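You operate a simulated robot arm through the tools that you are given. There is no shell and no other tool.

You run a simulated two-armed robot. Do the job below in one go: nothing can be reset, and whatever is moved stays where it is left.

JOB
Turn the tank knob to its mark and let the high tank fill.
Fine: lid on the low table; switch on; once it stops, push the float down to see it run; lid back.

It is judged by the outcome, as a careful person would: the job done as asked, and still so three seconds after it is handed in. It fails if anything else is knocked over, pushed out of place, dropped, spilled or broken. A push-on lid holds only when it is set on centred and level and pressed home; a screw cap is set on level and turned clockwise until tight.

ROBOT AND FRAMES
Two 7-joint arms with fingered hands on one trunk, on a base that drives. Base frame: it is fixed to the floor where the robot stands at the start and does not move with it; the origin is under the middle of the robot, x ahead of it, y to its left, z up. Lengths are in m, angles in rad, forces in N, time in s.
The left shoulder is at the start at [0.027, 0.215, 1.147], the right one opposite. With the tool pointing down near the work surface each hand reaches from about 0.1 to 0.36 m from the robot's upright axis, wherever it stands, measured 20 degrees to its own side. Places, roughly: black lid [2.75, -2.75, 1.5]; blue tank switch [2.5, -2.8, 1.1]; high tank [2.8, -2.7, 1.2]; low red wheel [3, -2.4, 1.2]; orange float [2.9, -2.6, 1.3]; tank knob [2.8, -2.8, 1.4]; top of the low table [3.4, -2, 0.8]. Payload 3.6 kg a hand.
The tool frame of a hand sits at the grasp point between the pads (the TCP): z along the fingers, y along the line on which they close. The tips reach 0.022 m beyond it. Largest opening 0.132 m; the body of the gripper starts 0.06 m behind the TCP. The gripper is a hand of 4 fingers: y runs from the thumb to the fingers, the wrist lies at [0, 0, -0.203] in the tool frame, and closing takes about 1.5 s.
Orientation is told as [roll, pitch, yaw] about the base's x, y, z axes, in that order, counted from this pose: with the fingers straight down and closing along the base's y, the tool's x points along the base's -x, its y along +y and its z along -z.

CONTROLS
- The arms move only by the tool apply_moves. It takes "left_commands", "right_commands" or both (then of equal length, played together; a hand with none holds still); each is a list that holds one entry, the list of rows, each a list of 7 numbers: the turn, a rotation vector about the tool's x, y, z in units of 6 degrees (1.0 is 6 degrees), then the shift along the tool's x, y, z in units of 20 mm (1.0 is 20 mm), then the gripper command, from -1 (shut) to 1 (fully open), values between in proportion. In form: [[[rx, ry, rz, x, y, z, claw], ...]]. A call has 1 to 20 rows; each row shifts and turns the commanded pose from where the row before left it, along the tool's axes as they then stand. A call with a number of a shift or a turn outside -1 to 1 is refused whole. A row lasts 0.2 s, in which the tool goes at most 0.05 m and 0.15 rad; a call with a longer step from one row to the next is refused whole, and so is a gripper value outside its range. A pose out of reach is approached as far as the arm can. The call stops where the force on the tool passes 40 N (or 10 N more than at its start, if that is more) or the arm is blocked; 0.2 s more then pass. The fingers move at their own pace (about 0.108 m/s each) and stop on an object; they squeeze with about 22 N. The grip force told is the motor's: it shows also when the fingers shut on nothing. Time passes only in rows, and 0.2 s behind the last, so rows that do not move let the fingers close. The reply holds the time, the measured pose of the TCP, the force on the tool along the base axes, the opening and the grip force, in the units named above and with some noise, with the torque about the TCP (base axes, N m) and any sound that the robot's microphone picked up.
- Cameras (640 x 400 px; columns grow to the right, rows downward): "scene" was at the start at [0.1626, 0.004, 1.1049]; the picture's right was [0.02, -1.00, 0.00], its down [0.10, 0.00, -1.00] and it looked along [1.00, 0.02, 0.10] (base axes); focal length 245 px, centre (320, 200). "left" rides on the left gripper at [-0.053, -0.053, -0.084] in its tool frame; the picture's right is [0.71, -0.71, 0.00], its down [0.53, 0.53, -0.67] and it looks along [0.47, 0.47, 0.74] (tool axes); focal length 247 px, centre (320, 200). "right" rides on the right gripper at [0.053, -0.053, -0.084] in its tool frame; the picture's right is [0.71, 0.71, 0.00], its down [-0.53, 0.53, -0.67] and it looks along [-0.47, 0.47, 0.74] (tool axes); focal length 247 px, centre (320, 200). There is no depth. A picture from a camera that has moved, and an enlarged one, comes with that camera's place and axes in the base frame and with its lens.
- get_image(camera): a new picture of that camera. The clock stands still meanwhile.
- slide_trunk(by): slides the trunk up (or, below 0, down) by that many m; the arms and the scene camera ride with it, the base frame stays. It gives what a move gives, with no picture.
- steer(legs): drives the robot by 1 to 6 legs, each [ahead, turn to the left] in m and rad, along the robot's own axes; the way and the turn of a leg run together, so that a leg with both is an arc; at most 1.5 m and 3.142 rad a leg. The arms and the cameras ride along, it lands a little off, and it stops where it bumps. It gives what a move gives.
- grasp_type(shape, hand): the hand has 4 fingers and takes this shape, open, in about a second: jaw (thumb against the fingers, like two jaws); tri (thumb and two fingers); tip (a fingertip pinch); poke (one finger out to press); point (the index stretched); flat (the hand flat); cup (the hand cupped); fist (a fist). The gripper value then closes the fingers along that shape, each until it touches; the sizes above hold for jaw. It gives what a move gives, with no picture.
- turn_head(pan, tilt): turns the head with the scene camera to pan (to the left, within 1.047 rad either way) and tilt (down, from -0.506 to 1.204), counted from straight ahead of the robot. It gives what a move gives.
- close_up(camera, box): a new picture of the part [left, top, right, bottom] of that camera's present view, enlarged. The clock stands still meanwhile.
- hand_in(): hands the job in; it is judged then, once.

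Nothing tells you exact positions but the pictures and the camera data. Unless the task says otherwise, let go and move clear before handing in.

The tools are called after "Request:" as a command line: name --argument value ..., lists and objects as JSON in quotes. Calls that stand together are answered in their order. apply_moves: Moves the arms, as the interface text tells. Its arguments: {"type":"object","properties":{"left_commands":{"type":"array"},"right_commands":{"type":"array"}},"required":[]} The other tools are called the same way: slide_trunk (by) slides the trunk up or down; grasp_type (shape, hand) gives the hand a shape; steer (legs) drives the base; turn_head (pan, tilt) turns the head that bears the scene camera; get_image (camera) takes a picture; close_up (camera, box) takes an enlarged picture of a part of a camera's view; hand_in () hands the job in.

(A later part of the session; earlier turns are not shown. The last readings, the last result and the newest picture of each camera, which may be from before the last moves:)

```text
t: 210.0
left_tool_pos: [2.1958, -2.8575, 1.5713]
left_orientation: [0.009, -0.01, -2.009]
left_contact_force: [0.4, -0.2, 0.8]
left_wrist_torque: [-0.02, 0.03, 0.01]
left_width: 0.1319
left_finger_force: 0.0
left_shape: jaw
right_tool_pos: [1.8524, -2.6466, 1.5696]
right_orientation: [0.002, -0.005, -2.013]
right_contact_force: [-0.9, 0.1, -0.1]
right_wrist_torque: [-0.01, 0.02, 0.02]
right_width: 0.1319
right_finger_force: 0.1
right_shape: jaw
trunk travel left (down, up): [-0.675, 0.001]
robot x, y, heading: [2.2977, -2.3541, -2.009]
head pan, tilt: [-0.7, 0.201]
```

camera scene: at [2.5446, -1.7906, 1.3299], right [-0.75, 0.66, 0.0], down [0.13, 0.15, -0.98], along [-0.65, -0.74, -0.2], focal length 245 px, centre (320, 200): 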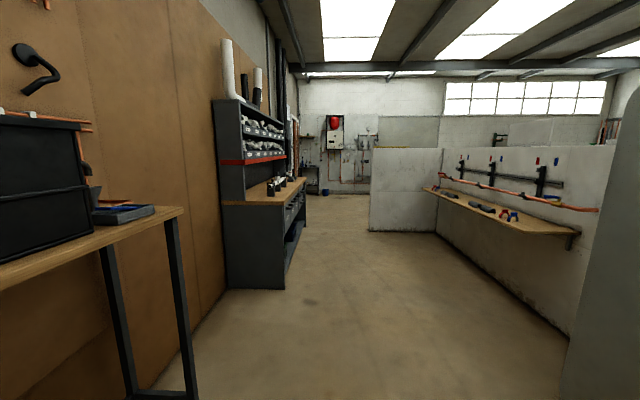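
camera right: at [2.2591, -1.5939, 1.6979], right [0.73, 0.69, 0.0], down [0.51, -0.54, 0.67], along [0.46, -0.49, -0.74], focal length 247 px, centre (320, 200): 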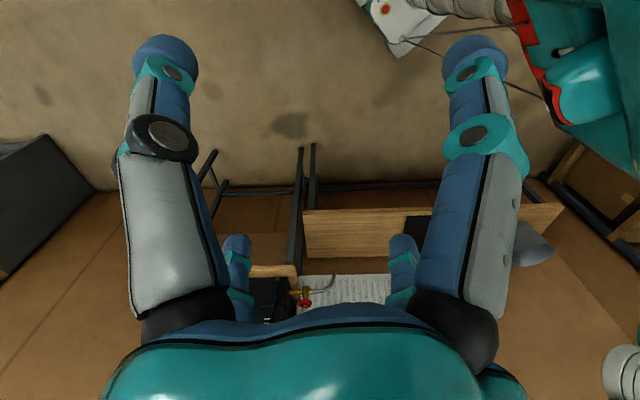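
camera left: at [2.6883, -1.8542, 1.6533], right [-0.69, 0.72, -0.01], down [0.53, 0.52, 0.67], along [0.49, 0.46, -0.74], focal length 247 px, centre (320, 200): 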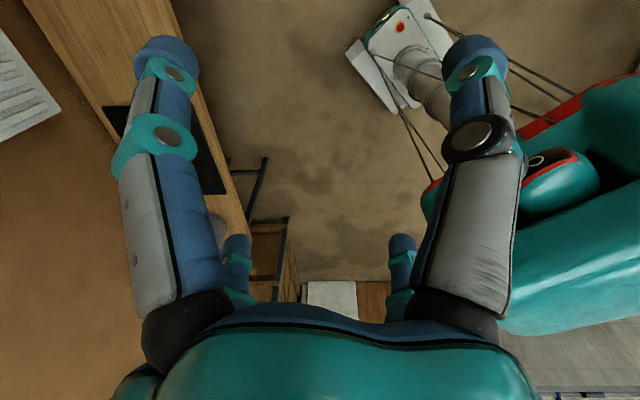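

I'm in front of the stand again (u 3.29, v -0.04) facing right. I'll pull both hands in a little so they pass the wall crank, then turn left to face the tank.

Request:
apply_moves --left_commands '[[[0, 0, 0, 1, 0, 0, 1], [0, 0, 0, 1, 0, 0, 1], [0, 0, 0, 1, 0, 0, 1], [0, 0, 0, 1, 0, 0, 1], [0, 0, 0, 1, 0, 0, 1]]]' --right_commands '[[[0, 0, 0, 1, 0, 0, 1], [0, 0, 0, 1, 0, 0, 1], [0, 0, 0, 1, 0, 0, 1], [0, 0, 0, 1, 0, 0, 1], [0, 0, 0, 0.5, 0, 0, 1]]]'

Request:
steer --legs '[[0, 0.4], [0, 0.4]]'

Request:
steer --legs '[[0, 0.4]]'

Request:
turn_head --pan 0.0 --tilt 0.2

Request:
get_image --camera "scene"

```text
t: 211.2
left_tool_pos: [2.2374, -2.7679, 1.573]
left_orientation: [0.009, -0.011, -2.007]
left_contact_force: [-0.6, 0.6, -0.2]
left_wrist_torque: [0.0, -0.05, 0.01]
left_width: 0.1319
left_finger_force: 0.0
left_shape: jaw
right_tool_pos: [1.8921, -2.5627, 1.5697]
right_orientation: [0.006, -0.005, -2.014]
right_contact_force: [-0.8, 0.2, -0.1]
right_wrist_torque: [0.01, -0.01, 0.03]
right_width: 0.1318
right_finger_force: 0.1
right_shape: jaw
trunk travel left (down, up): [-0.675, 0.001]
robot x, y, heading: [2.2978, -2.3561, -2.013]
head pan, tilt: [-0.7, 0.201]
```

```text
t: 214.1
left_tool_pos: [2.5563, -2.6881, 1.5721]
left_orientation: [0.008, -0.01, -1.206]
left_contact_force: [0.4, -0.7, 0.4]
left_wrist_torque: [-0.02, 0.04, 0.01]
left_width: 0.132
left_finger_force: 0.2
left_shape: jaw
right_tool_pos: [2.1693, -2.7943, 1.5705]
right_orientation: [0.002, -0.007, -1.212]
right_contact_force: [-0.6, -0.6, -0.2]
right_wrist_torque: [-0.02, 0.04, 0.01]
right_width: 0.132
right_finger_force: 0.1
right_shape: jaw
trunk travel left (down, up): [-0.675, 0.001]
robot x, y, heading: [2.274, -2.3664, -1.202]
head pan, tilt: [-0.7, 0.201]
```

```text
t: 215.7
left_tool_pos: [2.659, -2.5547, 1.5734]
left_orientation: [0.009, -0.014, -0.81]
left_contact_force: [-0.2, 0.8, 0.0]
left_wrist_torque: [-0.04, -0.01, 0.0]
left_width: 0.1318
left_finger_force: 0.0
left_shape: jaw
right_tool_pos: [2.3437, -2.8011, 1.5705]
right_orientation: [0.005, -0.008, -0.816]
right_contact_force: [0.0, 1.1, -0.9]
right_wrist_torque: [-0.02, 0.0, -0.02]
right_width: 0.1321
right_finger_force: 0.0
right_shape: jaw
trunk travel left (down, up): [-0.675, 0.001]
robot x, y, heading: [2.2645, -2.3814, -0.811]
head pan, tilt: [-0.7, 0.201]
```

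```text
t: 216.8
left_tool_pos: [2.6585, -2.5549, 1.5728]
left_orientation: [0.008, -0.011, -0.811]
left_contact_force: [0.3, -0.1, 0.3]
left_wrist_torque: [-0.02, 0.0, -0.02]
left_width: 0.1319
left_finger_force: 0.0
left_shape: jaw
right_tool_pos: [2.3436, -2.802, 1.5707]
right_orientation: [0.003, -0.008, -0.816]
right_contact_force: [0.4, 0.4, 0.4]
right_wrist_torque: [-0.01, -0.02, -0.01]
right_width: 0.132
right_finger_force: 0.0
right_shape: jaw
trunk travel left (down, up): [-0.675, 0.001]
robot x, y, heading: [2.2613, -2.3756, -0.809]
head pan, tilt: [0.0, 0.201]
```

```text
taken
camera scene: at [2.3749, -2.4996, 1.33], right [-0.72, -0.69, 0.0], down [-0.14, 0.14, -0.98], along [0.68, -0.71, -0.2], focal length 245 px, centre (320, 200)
```

scene: 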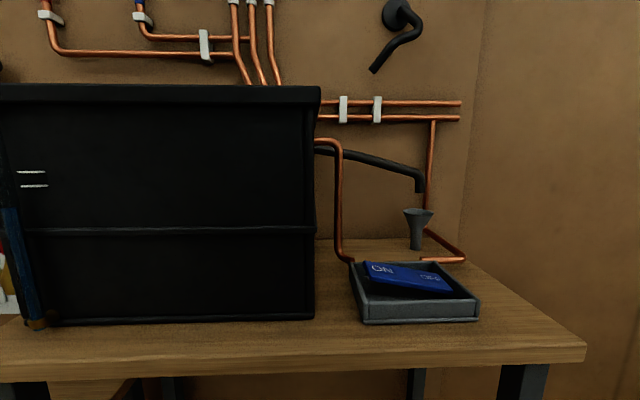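

I'm facing the stand again with the tank open. I'll move in the last 13 cm and then bring the right hand camera over the tank to look inside.

Request:
steer --legs '[[0.13, 0.03]]'

Request:
get_image --camera "right"

Request:
get_image --camera "left"

```text
t: 218.0
left_tool_pos: [2.7566, -2.6361, 1.5731]
left_orientation: [0.009, -0.011, -0.78]
left_contact_force: [-0.6, 0.9, 0.4]
left_wrist_torque: [0.01, -0.03, 0.0]
left_width: 0.1319
left_finger_force: 0.1
left_shape: jaw
right_tool_pos: [2.4487, -2.8926, 1.5727]
right_orientation: [0.003, -0.009, -0.785]
right_contact_force: [-0.5, 0.3, -0.4]
right_wrist_torque: [-0.02, 0.01, 0.01]
right_width: 0.1321
right_finger_force: 0.1
right_shape: jaw
trunk travel left (down, up): [-0.675, 0.001]
robot x, y, heading: [2.3531, -2.4763, -0.778]
head pan, tilt: [0.0, 0.201]
```

```text
taken
camera right: at [2.3732, -2.8927, 1.6539], right [0.0, 1.0, 0.0], down [0.74, 0.0, 0.67], along [0.67, 0.0, -0.74], focal length 247 px, centre (320, 200)
```

right: 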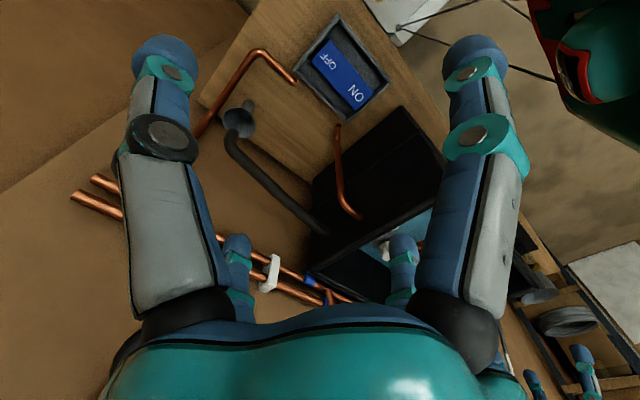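

```text
taken
camera left: at [2.7562, -2.7124, 1.6571], right [-1.0, -0.01, -0.01], down [-0.01, 0.75, 0.67], along [0.01, 0.67, -0.75], focal length 247 px, centre (320, 200)
```

left: 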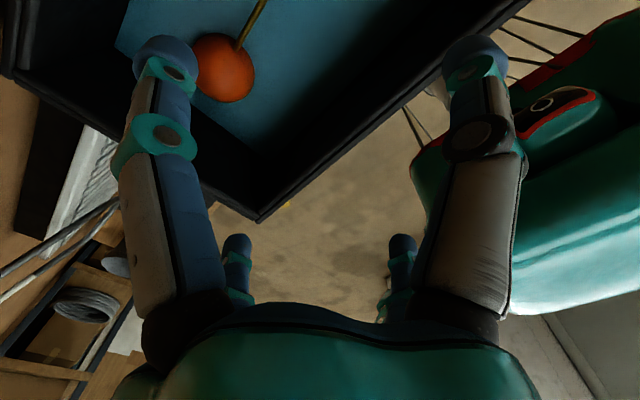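

The left camera shows the orange float on a brass arm and blue water inside the tank. I'll move the left hand aside and slide the right hand over to look for the knob.

Request:
apply_moves --left_commands '[[[0, 0, 0, 0.8, 1, 0, 1], [0, 0, 0, 0.8, 1, 0, 1], [0, 0, 0, 0.8, 1, 0, 1], [0, 0, 0, 0.8, 1, 0, 1], [0, 0, 0, 0.8, 1, 0, 1], [0, 0, 0, 0.8, 1, 0, 1], [0, 0, 0, 0.8, 1, 0, 1], [0, 0, 0, 0.8, 1, 0, 1], [0, 0, 0, 0, 0, 0, 1], [0, 0, 0, 0, 0, 0, 1]]]' --right_commands '[[[0, 0, 0, 0, 0.8, -0.3, 1], [0, 0, 0, 0, 0.8, -0.3, 1], [0, 0, 0, 0, 1, -0.3, 1], [0, 0, 0, 0, 1, -0.3, 1], [0, 0, 0, 0, 1, -0.3, 1], [0, 0, 0, 0, 1, -0.3, 1], [0, 0, 0, 0, 1, -0.3, 1], [0, 0, 0, 0, 1, -0.3, 1], [0, 0, 0, 0, 1, -0.3, 1], [0, 0, 0, 0, 1, -0.3, 1]]]'

Request:
get_image --camera "right"

Request:
get_image --camera "left"

```text
t: 220.2
left_tool_pos: [2.779, -2.4307, 1.5739]
left_orientation: [0.005, -0.009, -0.781]
left_contact_force: [0.4, 0.2, -0.2]
left_wrist_torque: [-0.01, -0.01, 0.01]
left_width: 0.1319
left_finger_force: 0.0
left_shape: jaw
right_tool_pos: [2.5853, -2.7555, 1.6328]
right_orientation: [0.004, -0.009, -0.785]
right_contact_force: [-0.5, -0.2, 0.5]
right_wrist_torque: [-0.03, 0.02, 0.02]
right_width: 0.1321
right_finger_force: 0.1
right_shape: jaw
trunk travel left (down, up): [-0.675, 0.001]
robot x, y, heading: [2.352, -2.4746, -0.781]
head pan, tilt: [0.0, 0.201]
```

```text
taken
camera right: at [2.5094, -2.7547, 1.7149], right [0.0, 1.0, 0.0], down [0.74, 0.0, 0.67], along [0.67, 0.0, -0.74], focal length 247 px, centre (320, 200)
```

right: 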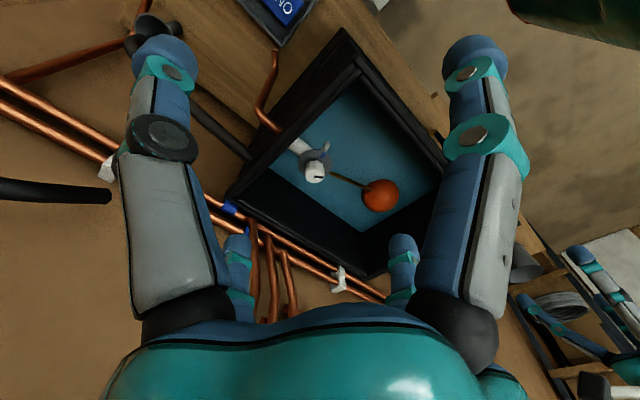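

```text
taken
camera left: at [2.7783, -2.5062, 1.6575], right [-1.0, -0.01, -0.01], down [-0.01, 0.75, 0.67], along [0.01, 0.67, -0.75], focal length 247 px, centre (320, 200)
```

left: 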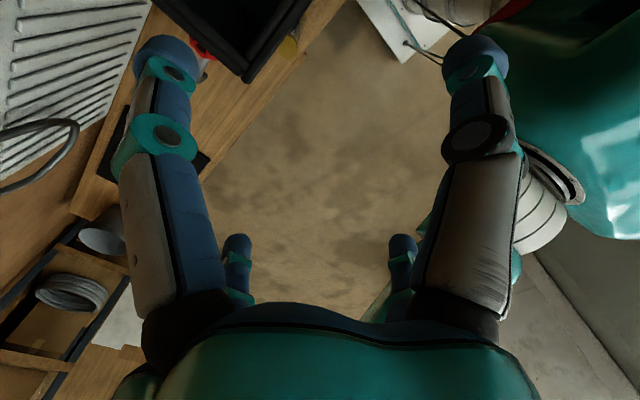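

Now I see inside: a float valve on the right wall with a white round knob bearing a line, and the orange float on its arm. I'll zoom in on the knob.

Request:
close_up --camera "right" --box '[270, 120, 390, 200]'

Request:
close_up --camera "right" --box '[290, 140, 350, 190]'

Request:
close_up --camera "right" --box '[230, 30, 450, 290]'

```text
5.00 times, centred on (330, 160) of right
camera zoom: at [2.5094, -2.7547, 1.7149], right [0.0, 1.0, 0.0], down [0.74, 0.0, 0.67], along [0.67, 0.0, -0.74], focal length 1235 px, centre (270, 400)
```

zoom: 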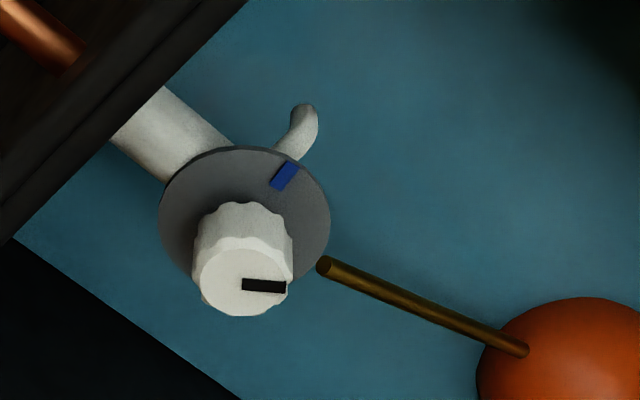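

```text
8.00 times, centred on (320, 165) of right
camera zoom: at [2.5094, -2.7547, 1.7149], right [0.0, 1.0, 0.0], down [0.74, 0.0, 0.67], along [0.67, 0.0, -0.74], focal length 1976 px, centre (320, 480)
```

zoom: 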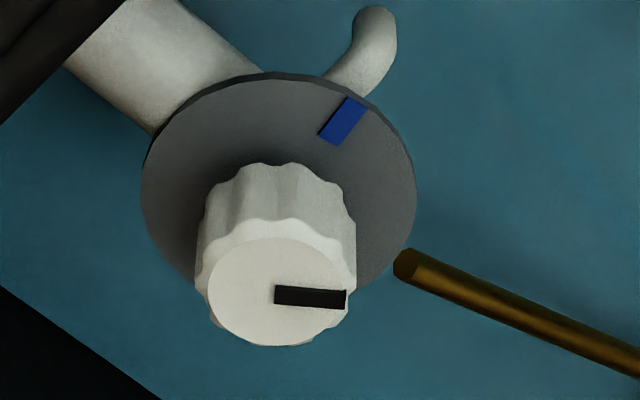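

```text
1.54 times, centred on (340, 160) of right
camera zoom: at [2.5094, -2.7547, 1.7149], right [0.0, 1.0, 0.0], down [0.74, 0.0, 0.67], along [0.67, 0.0, -0.74], focal length 380 px, centre (289, 262)
```

zoom: 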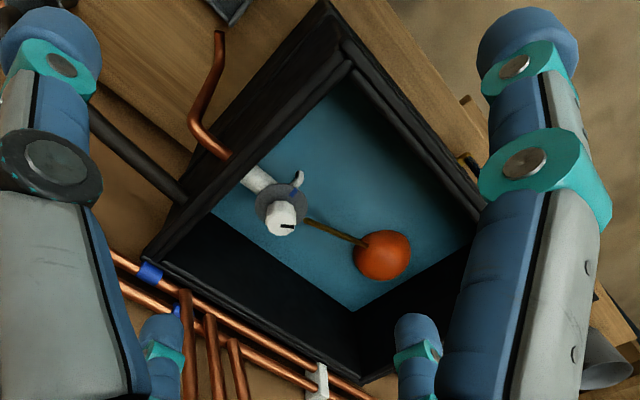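

The knob points 82-84 degrees (base frame) and the blue mark lies at about 143 degrees, so it needs about 60 degrees counter-clockwise seen from above. I'll half-close the right hand and bring it above the knob for a second view.

Request:
apply_moves --right_commands '[[[0, 0, 0, -0.72, 0.65, 0.3, 0], [0, 0, 0, -0.72, 0.65, 0.3, 0], [0, 0, 0, -0.72, 0.65, 0.5, 0], [0, 0, 0, -0.72, 0.65, 0.6, 0], [0, 0, 0, -0.72, 0.65, 0.6, 0], [0, 0, 0, -0.72, 0.65, 0.6, 0], [0, 0, 0, -0.72, 0.65, 0.6, 0], [0, 0, 0, -0.72, 0.65, 0.6, 0], [0, 0, 0, -0.72, 0.65, 0.6, 0]]]'

Request:
get_image --camera "right"

```text
t: 222.2
left_tool_pos: [2.7781, -2.431, 1.5732]
left_orientation: [0.009, -0.011, -0.78]
left_contact_force: [0.1, -0.7, 0.1]
left_wrist_torque: [0.01, -0.02, -0.01]
left_width: 0.132
left_finger_force: 0.0
left_shape: jaw
right_tool_pos: [2.67, -2.7628, 1.5934]
right_orientation: [0.038, -0.035, -0.794]
right_contact_force: [-0.4, -0.5, 0.2]
right_wrist_torque: [0.03, -0.01, 0.01]
right_width: 0.0661
right_finger_force: 0.0
right_shape: jaw
right hand out of reach, approached as far as the arm can: row 4, 5, 6, 7, 8, 9
trunk travel left (down, up): [-0.675, 0.001]
robot x, y, heading: [2.3536, -2.4736, -0.775]
head pan, tilt: [0.0, 0.201]
```

```text
taken
camera right: at [2.5898, -2.7625, 1.6716], right [0.01, 1.0, 0.0], down [0.71, -0.01, 0.71], along [0.71, 0.0, -0.71], focal length 247 px, centre (320, 200)
```

right: 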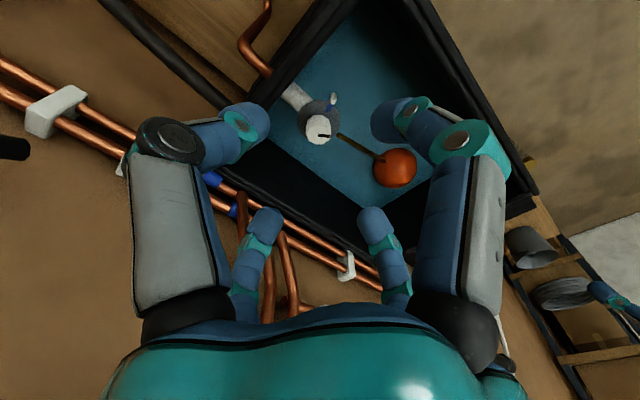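

The arm is at the edge of its reach there. I'll pull the right hand back a bit, then drive about 7 cm closer, with the base front passing between the stand's legs.

Request:
apply_moves --right_commands '[[[0.36, 0.33, -0.09, 1, 0, 0, 0], [0, 0, 0, 1, 0, 0, 0], [0, 0, 0, 1, 0, 0, 0], [0, 0, 0, 1, 0, 0, 0], [0, 0, 0, 1, 0, 0, 0], [0, 0, 0, 0, 0, 0, 0]]]'

```text
t: 223.6
left_tool_pos: [2.7786, -2.4317, 1.5738]
left_orientation: [0.005, -0.01, -0.78]
left_contact_force: [0.7, -0.1, -0.2]
left_wrist_torque: [-0.02, 0.02, 0.02]
left_width: 0.1321
left_finger_force: 0.1
left_shape: jaw
right_tool_pos: [2.6072, -2.6889, 1.5745]
right_orientation: [-0.034, 0.028, -0.777]
right_contact_force: [0.2, 0.5, 0.0]
right_wrist_torque: [-0.01, -0.01, -0.01]
right_width: 0.0661
right_finger_force: 0.0
right_shape: jaw
trunk travel left (down, up): [-0.675, 0.001]
robot x, y, heading: [2.3527, -2.475, -0.776]
head pan, tilt: [0.0, 0.201]
```

The hand is free again; I'll undo the small tilt and drive 7 cm ahead.

Request:
apply_moves --right_commands '[[[-0.325, -0.267, 0.08, 0, 0, 0, 0], [0, 0, 0, 0, 0, 0, 0]]]'

Request:
steer --legs '[[0.07, 0.0]]'

Request:
get_image --camera "right"

Request:
turn_head --pan 0.0 --tilt 1.1

Request:
get_image --camera "scene"

```text
t: 224.2
left_tool_pos: [2.7798, -2.4327, 1.5737]
left_orientation: [0.005, -0.009, -0.78]
left_contact_force: [0.3, 0.5, 0.0]
left_wrist_torque: [0.02, 0.03, 0.05]
left_width: 0.1319
left_finger_force: 0.0
left_shape: jaw
right_tool_pos: [2.6076, -2.6888, 1.574]
right_orientation: [0.001, 0.001, -0.784]
right_contact_force: [0.0, 0.3, 1.2]
right_wrist_torque: [-0.03, 0.01, -0.02]
right_width: 0.066
right_finger_force: 0.0
right_shape: jaw
trunk travel left (down, up): [-0.675, 0.001]
robot x, y, heading: [2.3503, -2.4763, -0.776]
head pan, tilt: [0.0, 0.201]
```

```text
t: 225.2
left_tool_pos: [2.8235, -2.4773, 1.5754]
left_orientation: [0.008, -0.015, -0.781]
left_contact_force: [0.1, 0.0, 0.0]
left_wrist_torque: [0.0, -0.02, -0.03]
left_width: 0.1318
left_finger_force: 0.0
left_shape: jaw
right_tool_pos: [2.652, -2.7336, 1.5759]
right_orientation: [-0.001, -0.007, -0.786]
right_contact_force: [-0.8, 0.4, 0.0]
right_wrist_torque: [-0.03, 0.0, 0.0]
right_width: 0.0664
right_finger_force: 0.1
right_shape: jaw
trunk travel left (down, up): [-0.675, 0.001]
robot x, y, heading: [2.3994, -2.5242, -0.774]
head pan, tilt: [0.0, 0.201]
```

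```text
taken
camera right: at [2.5768, -2.7337, 1.6581], right [0.0, 1.0, 0.0], down [0.74, 0.0, 0.67], along [0.67, 0.0, -0.74], focal length 247 px, centre (320, 200)
```

right: 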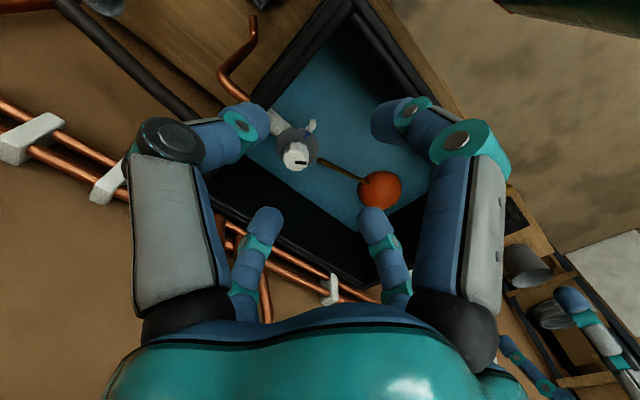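

```text
t: 226.4
left_tool_pos: [2.8278, -2.4811, 1.5738]
left_orientation: [0.008, -0.009, -0.781]
left_contact_force: [0.0, -0.1, 0.6]
left_wrist_torque: [0.01, 0.05, 0.0]
left_width: 0.132
left_finger_force: 0.0
left_shape: jaw
right_tool_pos: [2.6565, -2.737, 1.5752]
right_orientation: [-0.001, 0.0, -0.783]
right_contact_force: [-0.3, 0.0, 1.0]
right_wrist_torque: [0.02, 0.02, 0.0]
right_width: 0.066
right_finger_force: 0.0
right_shape: jaw
trunk travel left (down, up): [-0.675, 0.001]
robot x, y, heading: [2.4004, -2.5267, -0.781]
head pan, tilt: [0.0, 1.1]
```

```text
taken
camera scene: at [2.4987, -2.618, 1.2545], right [-0.7, -0.71, 0.0], down [-0.64, 0.62, -0.45], along [0.32, -0.32, -0.89], focal length 245 px, centre (320, 200)
```

scene: 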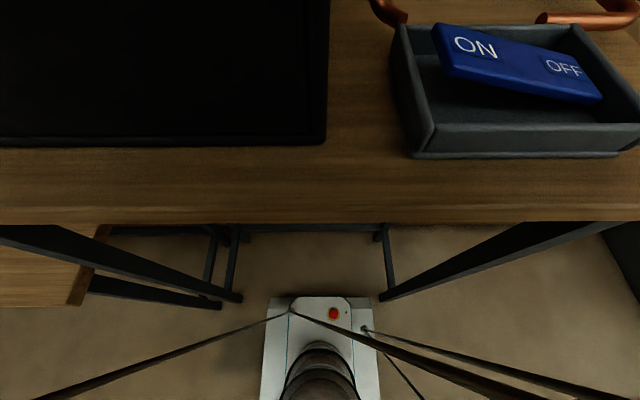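

The base front is now just between the stand's legs, so I go no further. I'll take a fresh close look at the knob for its exact place.

Request:
close_up --camera "right" --box '[240, 100, 400, 220]'

Request:
close_up --camera "right" --box '[260, 115, 340, 175]'

```text
3.33 times, centred on (320, 160) of right
camera zoom: at [2.5813, -2.7382, 1.6574], right [0.0, 1.0, 0.0], down [0.74, 0.0, 0.67], along [0.67, 0.0, -0.74], focal length 823 px, centre (320, 333)
```

zoom: 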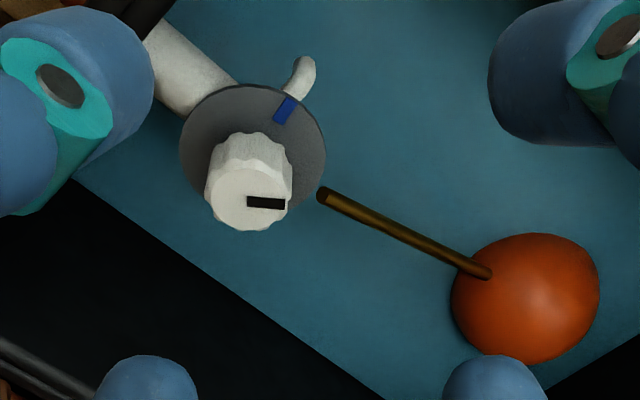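

```text
6.67 times, centred on (300, 145) of right
camera zoom: at [2.5813, -2.7382, 1.6574], right [0.0, 1.0, 0.0], down [0.74, 0.0, 0.67], along [0.67, 0.0, -0.74], focal length 1646 px, centre (453, 567)
```

zoom: 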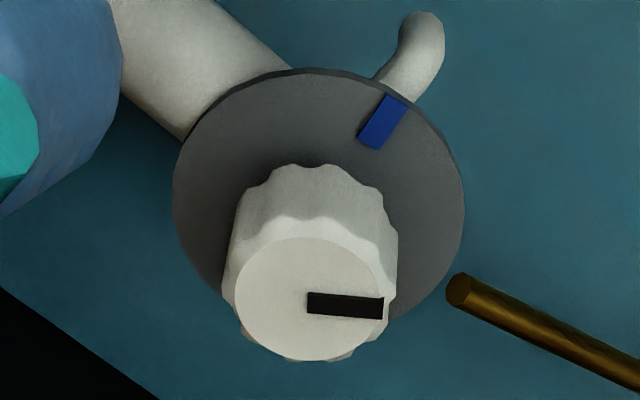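

The knob top is near (2.76, -2.77), z about 1.37. I'll bring the half-open right hand down to just above it and look again.

Request:
apply_moves --right_commands '[[[0, 0, 0, -0.3, 0.3, 1, 0], [0, 0, 0, -0.3, 0.3, 1, 0], [0, 0, 0, -0.3, 0.3, 1, 0], [0, 0, 0, -0.76, 0.34, 0.55, 0], [0, 0, 0, -0.76, 0.34, 0.55, 0], [0, 0, 0, -0.76, 0.34, 0.55, 0], [0, 0, 0, -0.76, 0.34, 0.55, 0], [0, 0, 0, -0.76, 0.34, 0.55, 0], [0, 0, 0, 0, 0, 0, 0]]]'

Request:
get_image --camera "right"

Request:
turn_head --pan 0.1 --tilt -0.1

Request:
get_image --camera "scene"

```text
t: 228.4
left_tool_pos: [2.827, -2.48, 1.5733]
left_orientation: [0.008, -0.012, -0.779]
left_contact_force: [0.9, 0.0, -0.2]
left_wrist_torque: [0.0, -0.02, 0.01]
left_width: 0.132
left_finger_force: 0.0
left_shape: jaw
right_tool_pos: [2.7592, -2.7675, 1.4613]
right_orientation: [0.002, -0.003, -0.785]
right_contact_force: [0.3, -0.1, 0.5]
right_wrist_torque: [0.01, -0.02, -0.03]
right_width: 0.0662
right_finger_force: 0.0
right_shape: jaw
trunk travel left (down, up): [-0.675, 0.001]
robot x, y, heading: [2.4005, -2.5255, -0.78]
head pan, tilt: [0.0, 1.1]
```

```text
taken
camera right: at [2.6836, -2.7681, 1.5428], right [0.0, 1.0, 0.0], down [0.74, 0.0, 0.67], along [0.67, 0.0, -0.74], focal length 247 px, centre (320, 200)
```

right: 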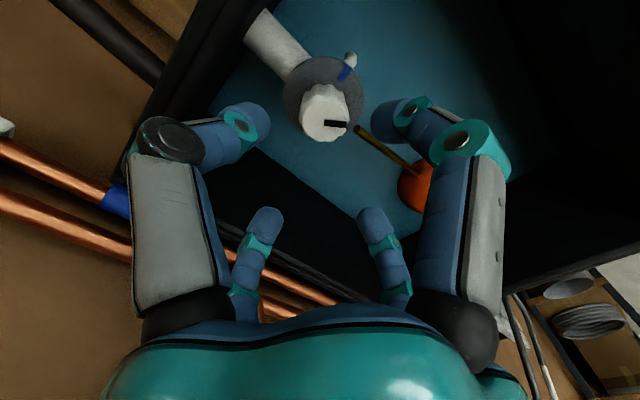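

```text
t: 229.8
left_tool_pos: [2.8278, -2.4803, 1.5737]
left_orientation: [0.009, -0.013, -0.781]
left_contact_force: [0.4, -0.2, 0.3]
left_wrist_torque: [-0.01, 0.0, 0.0]
left_width: 0.1319
left_finger_force: 0.1
left_shape: jaw
right_tool_pos: [2.7595, -2.7681, 1.4592]
right_orientation: [0.0, 0.0, -0.782]
right_contact_force: [0.8, 0.4, -0.6]
right_wrist_torque: [0.01, 0.04, 0.02]
right_width: 0.0663
right_finger_force: 0.0
right_shape: jaw
trunk travel left (down, up): [-0.675, 0.001]
robot x, y, heading: [2.4008, -2.5245, -0.779]
head pan, tilt: [0.099, -0.099]
```

```text
taken
camera scene: at [2.5213, -2.6281, 1.3571], right [-0.63, -0.78, 0.0], down [0.08, -0.06, -1.0], along [0.78, -0.62, 0.1], focal length 245 px, centre (320, 200)
```

scene: 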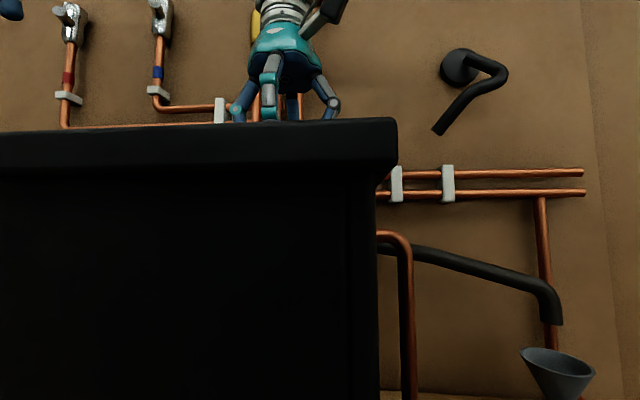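

Triangulating the views puts the knob top at about (2.747, -2.764, 1.397). I'll zoom once more to refine before descending.

Request:
close_up --camera "right" --box '[270, 50, 390, 150]'

```text
4.00 times, centred on (330, 100) of right
camera zoom: at [2.6843, -2.7684, 1.5426], right [0.0, 1.0, 0.0], down [0.74, 0.0, 0.67], along [0.67, 0.0, -0.74], focal length 988 px, centre (280, 600)
```

zoom: 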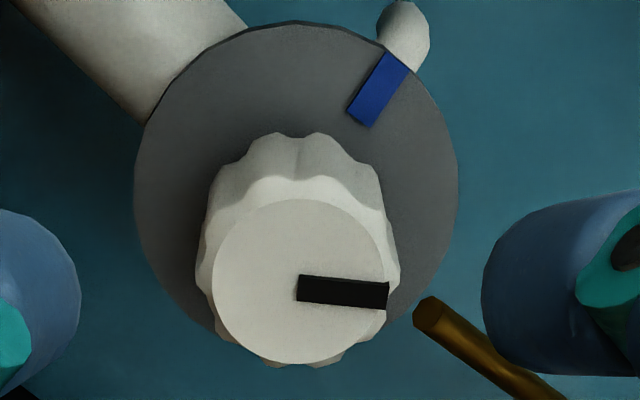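

Knob: top z 1.395, grey disc z 1.354, about 32 mm across. I'll correct by 10 mm back and 5 mm right, narrow the fingers, and pre-turn the hand 30 degrees clockwise so that I have room for the 60-degree turn.

Request:
apply_moves --right_commands '[[[0, 0, 0, 0.48, -0.26, 0, -0.2], [0, 0, 1, 0, 0, 0, -0.2], [0, 0, 1, 0, 0, 0, -0.2], [0, 0, 1, 0, 0, 0, -0.2], [0, 0, 1, 0, 0, 0, -0.2], [0, 0, 1, 0, 0, 0, -0.2], [0, 0, 0, 0, 0, 0, -0.2]]]'

Request:
get_image --camera "right"

```text
t: 231.4
left_tool_pos: [2.8274, -2.48, 1.5747]
left_orientation: [0.009, -0.013, -0.781]
left_contact_force: [-0.3, 0.2, -0.7]
left_wrist_torque: [-0.04, -0.01, 0.06]
left_width: 0.1321
left_finger_force: 0.0
left_shape: jaw
right_tool_pos: [2.7483, -2.7645, 1.4598]
right_orientation: [0.002, 0.001, -1.309]
right_contact_force: [-0.7, 0.7, 0.1]
right_wrist_torque: [-0.01, 0.0, 0.0]
right_width: 0.0532
right_finger_force: 0.1
right_shape: jaw
trunk travel left (down, up): [-0.675, 0.001]
robot x, y, heading: [2.3986, -2.5254, -0.778]
head pan, tilt: [0.099, -0.099]
```

```text
taken
camera right: at [2.6837, -2.727, 1.5427], right [0.5, 0.87, 0.0], down [0.64, -0.37, 0.67], along [0.58, -0.33, -0.74], focal length 247 px, centre (320, 200)
```

right: 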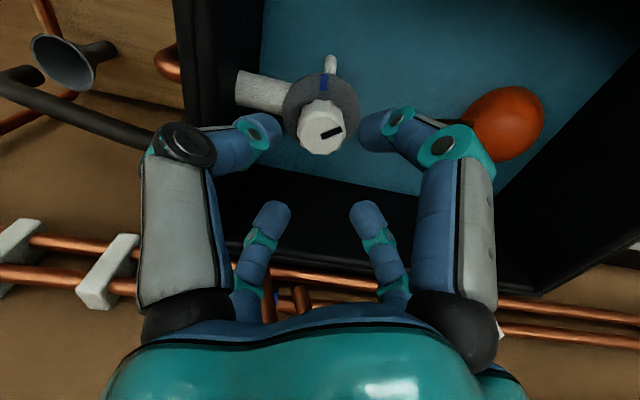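

The knob sits exactly under the hand centre. I'll go down 77 mm slowly with the narrow opening.

Request:
apply_moves --right_commands '[[[0, 0, 0, 0, 0, 0.5, -0.2], [0, 0, 0, 0, 0, 0.5, -0.2], [0, 0, 0, 0, 0, 0.5, -0.2], [0, 0, 0, 0, 0, 0.5, -0.2], [0, 0, 0, 0, 0, 0.5, -0.2], [0, 0, 0, 0, 0, 0.5, -0.2], [0, 0, 0, 0, 0, 0.4, -0.2], [0, 0, 0, 0, 0, 0.4, -0.2]]]'

Request:
get_image --camera "right"

```text
t: 233.2
left_tool_pos: [2.8279, -2.4806, 1.5746]
left_orientation: [0.009, -0.012, -0.779]
left_contact_force: [0.6, -0.3, -0.1]
left_wrist_torque: [-0.02, -0.02, -0.02]
left_width: 0.1319
left_finger_force: 0.2
left_shape: jaw
right_tool_pos: [2.75, -2.7634, 1.3839]
right_orientation: [0.002, 0.0, -1.306]
right_contact_force: [0.5, -0.1, 0.9]
right_wrist_torque: [0.02, -0.02, 0.0]
right_width: 0.0532
right_finger_force: 0.1
right_shape: jaw
trunk travel left (down, up): [-0.675, 0.001]
robot x, y, heading: [2.4006, -2.5209, -0.78]
head pan, tilt: [0.099, -0.099]
```

```text
taken
camera right: at [2.6839, -2.7265, 1.4667], right [0.5, 0.87, 0.0], down [0.64, -0.37, 0.67], along [0.58, -0.33, -0.74], focal length 247 px, centre (320, 200)
```

right: 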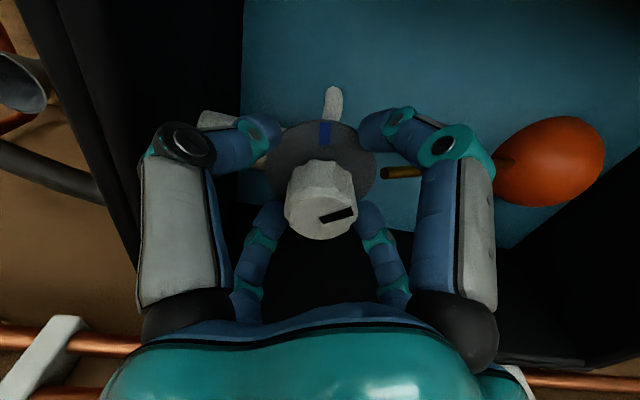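

The knob is between the four fingers, just above the grey disc. I'll close on it.

Request:
apply_moves --right_commands '[[[0, 0, 0, 0, 0, 0, -1], [0, 0, 0, 0, 0, 0, -1], [0, 0, 0, 0, 0, 0, -1], [0, 0, 0, 0, 0, 0, -1], [0, 0, 0, 0, 0, 0, -1], [0, 0, 0, 0, 0, 0, -1]]]'

Request:
get_image --camera "right"

```text
t: 234.7
left_tool_pos: [2.8298, -2.481, 1.5735]
left_orientation: [0.008, -0.011, -0.779]
left_contact_force: [-0.3, -0.3, -0.7]
left_wrist_torque: [-0.02, 0.03, -0.02]
left_width: 0.1319
left_finger_force: 0.1
left_shape: jaw
right_tool_pos: [2.7476, -2.7645, 1.3808]
right_orientation: [-0.007, 0.005, -1.304]
right_contact_force: [-4.7, 3.4, -36.0]
right_wrist_torque: [0.06, 0.21, 0.0]
right_width: 0.0203
right_finger_force: 22.2
right_shape: jaw
trunk travel left (down, up): [-0.675, 0.001]
robot x, y, heading: [2.4004, -2.5198, -0.778]
head pan, tilt: [0.099, -0.099]
```

```text
taken
camera right: at [2.684, -2.7268, 1.4638], right [0.5, 0.87, 0.0], down [0.65, -0.37, 0.66], along [0.57, -0.33, -0.75], focal length 247 px, centre (320, 200)
```

right: 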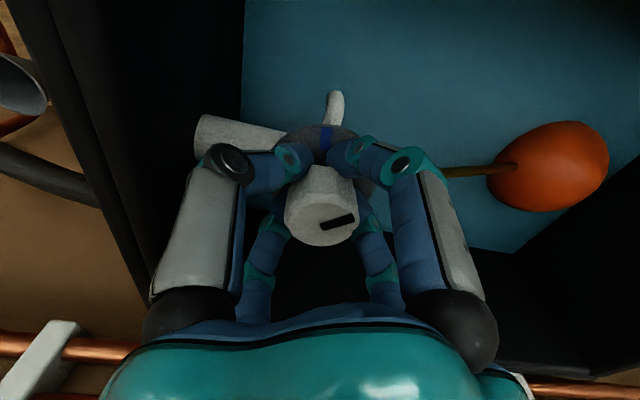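

The fingers closed and pulled the hand 3 mm down, leaving a 36 N axial load. I'll give way 3 mm downward to relieve it before turning.

Request:
apply_moves --right_commands '[[[0, 0, 0, 0, 0, 0.08, -1], [0, 0, 0, 0, 0, 0.08, -1], [0, 0, 0, 0, 0, 0, -1]]]'

Request:
close_up --camera "right" --box '[220, 80, 440, 280]'

```text
t: 235.4
left_tool_pos: [2.8272, -2.4806, 1.5739]
left_orientation: [0.009, -0.011, -0.779]
left_contact_force: [0.0, -0.5, 0.0]
left_wrist_torque: [-0.01, -0.04, 0.02]
left_width: 0.132
left_finger_force: 0.1
left_shape: jaw
right_tool_pos: [2.7476, -2.7648, 1.3788]
right_orientation: [-0.002, 0.0, -1.304]
right_contact_force: [-6.6, 3.3, -24.7]
right_wrist_torque: [0.04, 0.23, 0.03]
right_width: 0.0205
right_finger_force: 22.0
right_shape: jaw
trunk travel left (down, up): [-0.675, 0.001]
robot x, y, heading: [2.3971, -2.5246, -0.776]
head pan, tilt: [0.099, -0.099]
```

```text
2.00 times, centred on (330, 180) of right
camera zoom: at [2.6836, -2.7267, 1.4628], right [0.5, 0.87, 0.0], down [0.65, -0.37, 0.67], along [0.58, -0.33, -0.75], focal length 494 px, centre (300, 240)
```

zoom: 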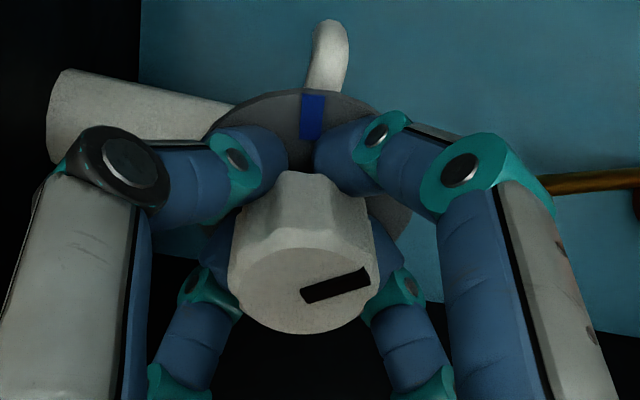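

The fingertips hold the base of the knob just above the disc. I'll ease another 2 mm, then begin the turn.

Request:
apply_moves --right_commands '[[[0, 0, 0, 0, 0, 0.06, -1], [0, 0, 0, 0, 0, 0.06, -1], [0, 0, 0, 0, 0, 0, -1]]]'

```text
t: 236.2
left_tool_pos: [2.8273, -2.4803, 1.5754]
left_orientation: [0.007, -0.012, -0.782]
left_contact_force: [0.8, -0.2, -0.4]
left_wrist_torque: [0.01, 0.0, -0.04]
left_width: 0.1319
left_finger_force: 0.1
left_shape: jaw
right_tool_pos: [2.749, -2.7645, 1.379]
right_orientation: [0.003, -0.001, -1.307]
right_contact_force: [-6.2, 3.2, -14.3]
right_wrist_torque: [0.08, 0.1, 0.02]
right_width: 0.0202
right_finger_force: 21.8
right_shape: jaw
trunk travel left (down, up): [-0.675, 0.001]
robot x, y, heading: [2.4019, -2.5214, -0.783]
head pan, tilt: [0.099, -0.099]
```

The load is down to 14 N. I'll turn 18 degrees counter-clockwise and check that the knob follows.

Request:
apply_moves --right_commands '[[[0, 0, -0.5, 0, 0, 0, -1], [0, 0, -0.5, 0, 0, 0, -1], [0, 0, -0.5, 0, 0, 0, -1], [0, 0, -0.5, 0, 0, 0, -1], [0, 0, -0.5, 0, 0, 0, -1], [0, 0, -0.5, 0, 0, 0, -1]]]'

Request:
close_up --camera "right" --box '[220, 80, 440, 280]'

```text
t: 237.7
left_tool_pos: [2.8265, -2.4815, 1.5747]
left_orientation: [0.008, -0.013, -0.781]
left_contact_force: [-0.6, -0.3, -0.2]
left_wrist_torque: [0.01, 0.03, 0.01]
left_width: 0.132
left_finger_force: 0.2
left_shape: jaw
right_tool_pos: [2.7474, -2.7643, 1.3796]
right_orientation: [0.001, -0.001, -0.993]
right_contact_force: [-6.7, -1.8, -5.7]
right_wrist_torque: [-0.12, 0.27, -0.21]
right_width: 0.0208
right_finger_force: 22.0
right_shape: jaw
trunk travel left (down, up): [-0.675, 0.001]
robot x, y, heading: [2.4012, -2.5234, -0.776]
head pan, tilt: [0.099, -0.099]
```

```text
2.00 times, centred on (330, 180) of right
camera zoom: at [2.6743, -2.7494, 1.4613], right [0.21, 0.98, 0.0], down [0.73, -0.15, 0.67], along [0.66, -0.14, -0.74], focal length 494 px, centre (300, 240)
```

zoom: 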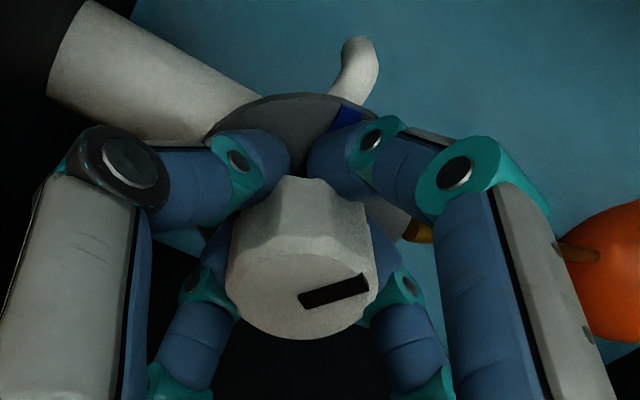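

The knob follows the hand (the pointer keeps its place in the hand's view while the mark moves). I'll turn another 36 degrees and check.

Request:
apply_moves --right_commands '[[[0, 0, -0.6, 0, 0, 0, -1], [0, 0, -0.6, 0, 0, 0, -1], [0, 0, -0.6, 0, 0, 0, -1], [0, 0, -0.6, 0, 0, 0, -1], [0, 0, -0.6, 0, 0, 0, -1], [0, 0, -0.6, 0, 0, 0, -1], [0, 0, -0.6, 0, 0, 0, -1], [0, 0, -0.6, 0, 0, 0, -1], [0, 0, -0.6, 0, 0, 0, -1], [0, 0, -0.6, 0, 0, 0, -1]]]'

Request:
close_up --camera "right" --box '[220, 80, 440, 280]'

```text
t: 239.8
left_tool_pos: [2.8253, -2.483, 1.5756]
left_orientation: [0.01, -0.01, -0.781]
left_contact_force: [0.3, -0.2, -0.7]
left_wrist_torque: [0.0, 0.0, 0.04]
left_width: 0.1322
left_finger_force: 0.1
left_shape: jaw
right_tool_pos: [2.7473, -2.7665, 1.3773]
right_orientation: [0.001, 0.0, -0.363]
right_contact_force: [-9.1, -12.5, -3.5]
right_wrist_torque: [-0.45, 0.39, -0.14]
right_width: 0.0212
right_finger_force: 22.1
right_shape: jaw
trunk travel left (down, up): [-0.675, 0.001]
robot x, y, heading: [2.4009, -2.5269, -0.776]
head pan, tilt: [0.099, -0.099]
```

```text
2.00 times, centred on (330, 180) of right
camera zoom: at [2.6789, -2.7981, 1.4602], right [-0.41, 0.91, 0.0], down [0.68, 0.3, 0.67], along [0.61, 0.28, -0.74], focal length 494 px, centre (300, 240)
```

zoom: 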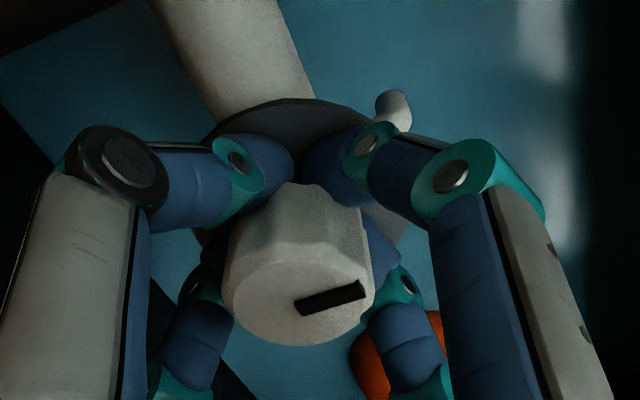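

The knob has followed about 54 degrees. I'll add 7 degrees more, then let go, rise and look at pointer and mark together.

Request:
apply_moves --right_commands '[[[0, 0, -0.6, 0, 0, 0, -1], [0, 0, -0.6, 0, 0, 0, -1], [0, 0, 0, 0, 0, 0, -1], [0, 0, 0, 0, 0, 0, -0.2], [0, 0, 0, 0, 0, 0, -0.2], [0, 0, 0, 0, 0, 0, -0.2], [0, 0, 0, 0, 0, 0, -0.2]]]'

```text
t: 241.4
left_tool_pos: [2.8273, -2.4797, 1.5749]
left_orientation: [0.007, -0.013, -0.78]
left_contact_force: [-0.6, 0.5, 0.8]
left_wrist_torque: [0.03, 0.05, 0.0]
left_width: 0.1317
left_finger_force: 0.1
left_shape: jaw
right_tool_pos: [2.7489, -2.7637, 1.377]
right_orientation: [0.0, 0.0, -0.24]
right_contact_force: [-0.1, -0.8, 0.1]
right_wrist_torque: [0.04, -0.04, 0.02]
right_width: 0.0522
right_finger_force: 0.1
right_shape: jaw
trunk travel left (down, up): [-0.675, 0.001]
robot x, y, heading: [2.4015, -2.5227, -0.771]
head pan, tilt: [0.099, -0.099]
```

The hand has let go without load. I'll rise 8 cm straight up and look at the knob.

Request:
apply_moves --right_commands '[[[0, 0, 0, 0, 0, -0.5, -0.2], [0, 0, 0, 0, 0, -0.5, -0.2], [0, 0, 0, 0, 0, -0.8, -0.2], [0, 0, 0, 0, 0, -0.8, -0.2], [0, 0, 0, 0, 0, -0.8, -0.2], [0, 0, 0, 0, 0, -0.8, -0.2]]]'

Request:
get_image --camera "right"

Request:
close_up --camera "right" --box '[260, 60, 380, 160]'

```text
t: 242.8
left_tool_pos: [2.8282, -2.4801, 1.5737]
left_orientation: [0.007, -0.01, -0.781]
left_contact_force: [-0.2, 0.0, -0.1]
left_wrist_torque: [-0.01, 0.0, -0.02]
left_width: 0.1322
left_finger_force: 0.1
left_shape: jaw
right_tool_pos: [2.748, -2.7633, 1.4634]
right_orientation: [0.001, -0.003, -0.238]
right_contact_force: [-0.1, -0.2, 1.2]
right_wrist_torque: [0.02, 0.01, 0.0]
right_width: 0.0524
right_finger_force: 0.2
right_shape: jaw
trunk travel left (down, up): [-0.675, 0.001]
robot x, y, heading: [2.4003, -2.5232, -0.78]
head pan, tilt: [0.099, -0.099]
```

```text
taken
camera right: at [2.6844, -2.8027, 1.5454], right [-0.52, 0.85, 0.0], down [0.63, 0.39, 0.67], along [0.57, 0.35, -0.74], focal length 247 px, centre (320, 200)
```

right: 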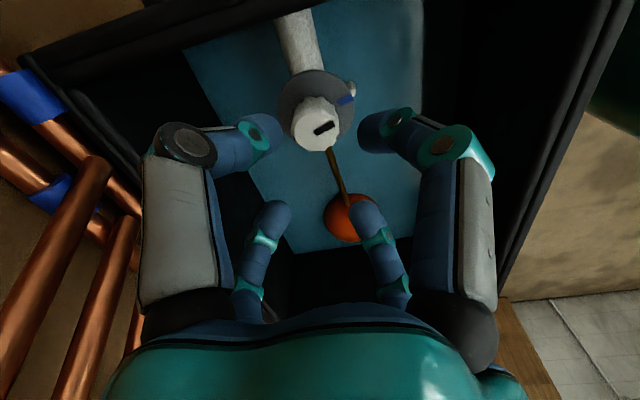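

```text
4.00 times, centred on (320, 110) of right
camera zoom: at [2.6844, -2.8027, 1.5454], right [-0.52, 0.85, 0.0], down [0.63, 0.39, 0.67], along [0.57, 0.35, -0.74], focal length 988 px, centre (320, 560)
```

zoom: 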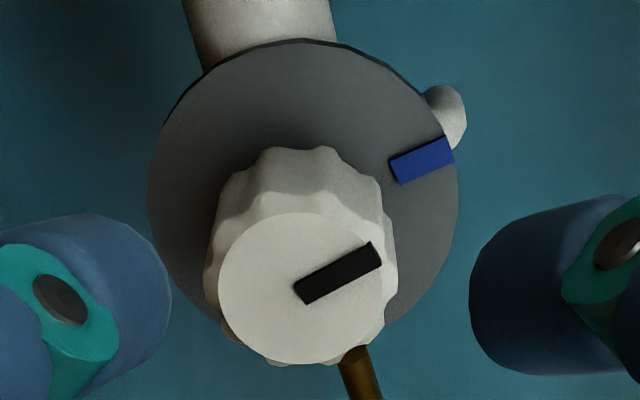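

In this view the pointer lies about 8 degrees past the blue mark (121 against 113 in camera terms), so it turned a bit on letting go. I'll grip again, better centred, and turn it back 8 degrees clockwise, releasing slowly.

Request:
apply_moves --right_commands '[[[0, 0, 0, 0, -0.11, 0.6, -0.2], [0, 0, 0, 0, 0, 0.6, -0.2], [0, 0, 0, 0, 0, 0.6, -0.2], [0, 0, 0, 0, 0, 0.6, -0.2], [0, 0, 0, 0, 0, 0.6, -0.2], [0, 0, 0, 0, 0, 0.6, -0.2], [0, 0, 0, 0, 0, 0.35, -0.2], [0, 0, 0, 0, 0, 0.3, -0.2], [0, 0, 0, 0, 0, 0, -0.3], [0, 0, 0, 0, 0, 0, -0.4], [0, 0, 0, 0, 0, 0, -0.5], [0, 0, 0, 0, 0, 0, -0.6], [0, 0, 0, 0, 0, 0, -0.7], [0, 0, 0, 0, 0, 0, -0.8], [0, 0, 0, 0, 0, 0, -1], [0, 0, 0, 0, 0, 0, -1]]]'

Request:
close_up --camera "right" --box '[220, 80, 440, 280]'

```text
t: 246.2
left_tool_pos: [2.8268, -2.4812, 1.5728]
left_orientation: [0.01, -0.012, -0.782]
left_contact_force: [0.4, -0.8, 0.0]
left_wrist_torque: [0.03, -0.02, 0.0]
left_width: 0.1319
left_finger_force: 0.0
left_shape: jaw
right_tool_pos: [2.749, -2.7655, 1.378]
right_orientation: [0.001, 0.0, -0.239]
right_contact_force: [-1.5, -0.7, 3.0]
right_wrist_torque: [-0.18, 0.59, -0.13]
right_width: 0.0238
right_finger_force: 22.5
right_shape: jaw
trunk travel left (down, up): [-0.675, 0.001]
robot x, y, heading: [2.3995, -2.523, -0.775]
head pan, tilt: [0.099, -0.099]
```

```text
2.00 times, centred on (330, 180) of right
camera zoom: at [2.6841, -2.8054, 1.4598], right [-0.52, 0.85, 0.0], down [0.64, 0.39, 0.67], along [0.57, 0.35, -0.74], focal length 494 px, centre (300, 240)
```

zoom: 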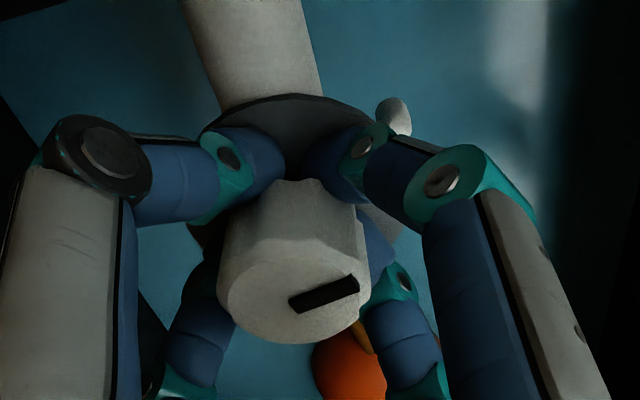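

The grip is now nearly force-free; the pointer reads about 116 against the mark's 113. I'll turn back about 4 degrees and release gradually, then look again.

Request:
apply_moves --right_commands '[[[0, 0, 0.3, 0, 0, 0, -1], [0, 0, 0.3, 0, 0, 0, -1], [0, 0, 0, 0, 0, 0, -1]]]'

Request:
close_up --camera "right" --box '[250, 180, 390, 280]'

```text
t: 247.1
left_tool_pos: [2.8259, -2.48, 1.5743]
left_orientation: [0.008, -0.011, -0.78]
left_contact_force: [0.4, -0.3, 0.4]
left_wrist_torque: [-0.02, -0.02, 0.02]
left_width: 0.1322
left_finger_force: 0.1
left_shape: jaw
right_tool_pos: [2.7482, -2.7671, 1.3763]
right_orientation: [-0.001, 0.0, -0.303]
right_contact_force: [-3.4, -0.7, -0.6]
right_wrist_torque: [-0.04, 0.48, 0.11]
right_width: 0.0232
right_finger_force: 21.9
right_shape: jaw
trunk travel left (down, up): [-0.675, 0.001]
robot x, y, heading: [2.4007, -2.5229, -0.777]
head pan, tilt: [0.099, -0.099]
```

```text
4.00 times, centred on (320, 230) of right
camera zoom: at [2.6815, -2.8011, 1.4598], right [-0.47, 0.89, 0.0], down [0.66, 0.35, 0.67], along [0.59, 0.31, -0.74], focal length 988 px, centre (320, 80)
```

zoom: 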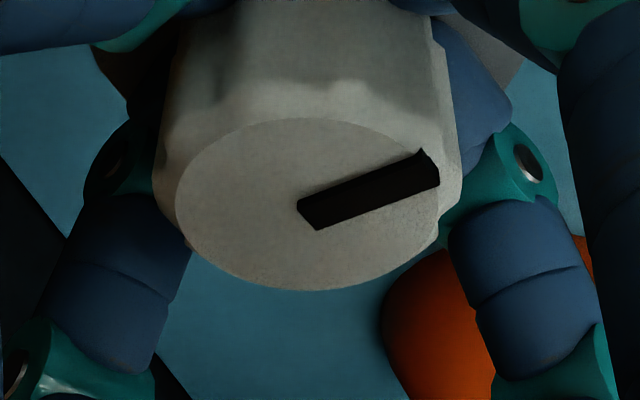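

Close views distort the angle; I'll release gradually and rise for a clean look.

Request:
apply_moves --right_commands '[[[0, 0, 0, 0, 0, 0, -0.62], [0, 0, 0, 0, 0, 0, -0.58], [0, 0, 0, 0, 0, 0, -0.54], [0, 0, 0, 0, 0, 0, -0.48], [0, 0, 0, 0, 0, 0, -0.4], [0, 0, 0, 0, 0, 0, -0.3], [0, 0, 0, 0, 0, 0, -0.2], [0, 0, 0, 0, 0, 0, -0.2], [0, 0, 0, 0, 0, -0.4, -0.2], [0, 0, 0, 0, 0, -0.6, -0.2], [0, 0, 0, 0, 0, -0.8, -0.2], [0, 0, 0, 0, 0, -0.8, -0.2], [0, 0, 0, 0, 0, -0.8, -0.2], [0, 0, 0, 0, 0, -0.8, -0.2]]]'

Request:
close_up --camera "right" --box '[260, 60, 380, 160]'

```text
t: 250.1
left_tool_pos: [2.827, -2.4801, 1.5739]
left_orientation: [0.009, -0.012, -0.779]
left_contact_force: [0.1, 0.8, 0.0]
left_wrist_torque: [0.0, 0.02, 0.03]
left_width: 0.1322
left_finger_force: 0.0
left_shape: jaw
right_tool_pos: [2.7477, -2.7649, 1.4619]
right_orientation: [-0.001, 0.0, -0.303]
right_contact_force: [0.1, -0.3, -0.1]
right_wrist_torque: [0.0, -0.01, 0.0]
right_width: 0.0526
right_finger_force: 0.0
right_shape: jaw
trunk travel left (down, up): [-0.675, 0.001]
robot x, y, heading: [2.4004, -2.5243, -0.775]
head pan, tilt: [0.099, -0.099]
```

```text
4.00 times, centred on (320, 110) of right
camera zoom: at [2.6815, -2.8009, 1.5442], right [-0.47, 0.89, 0.0], down [0.66, 0.35, 0.67], along [0.59, 0.31, -0.74], focal length 988 px, centre (320, 560)
```

zoom: 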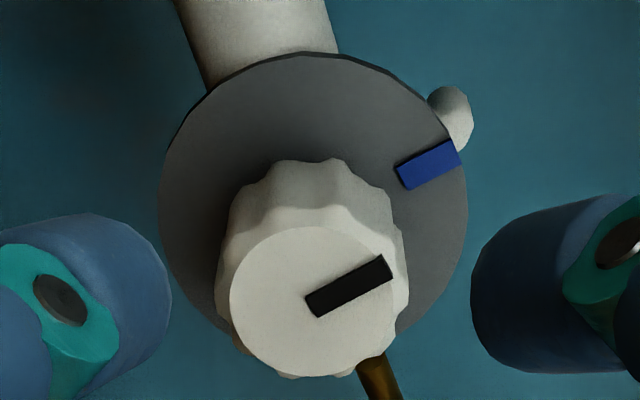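

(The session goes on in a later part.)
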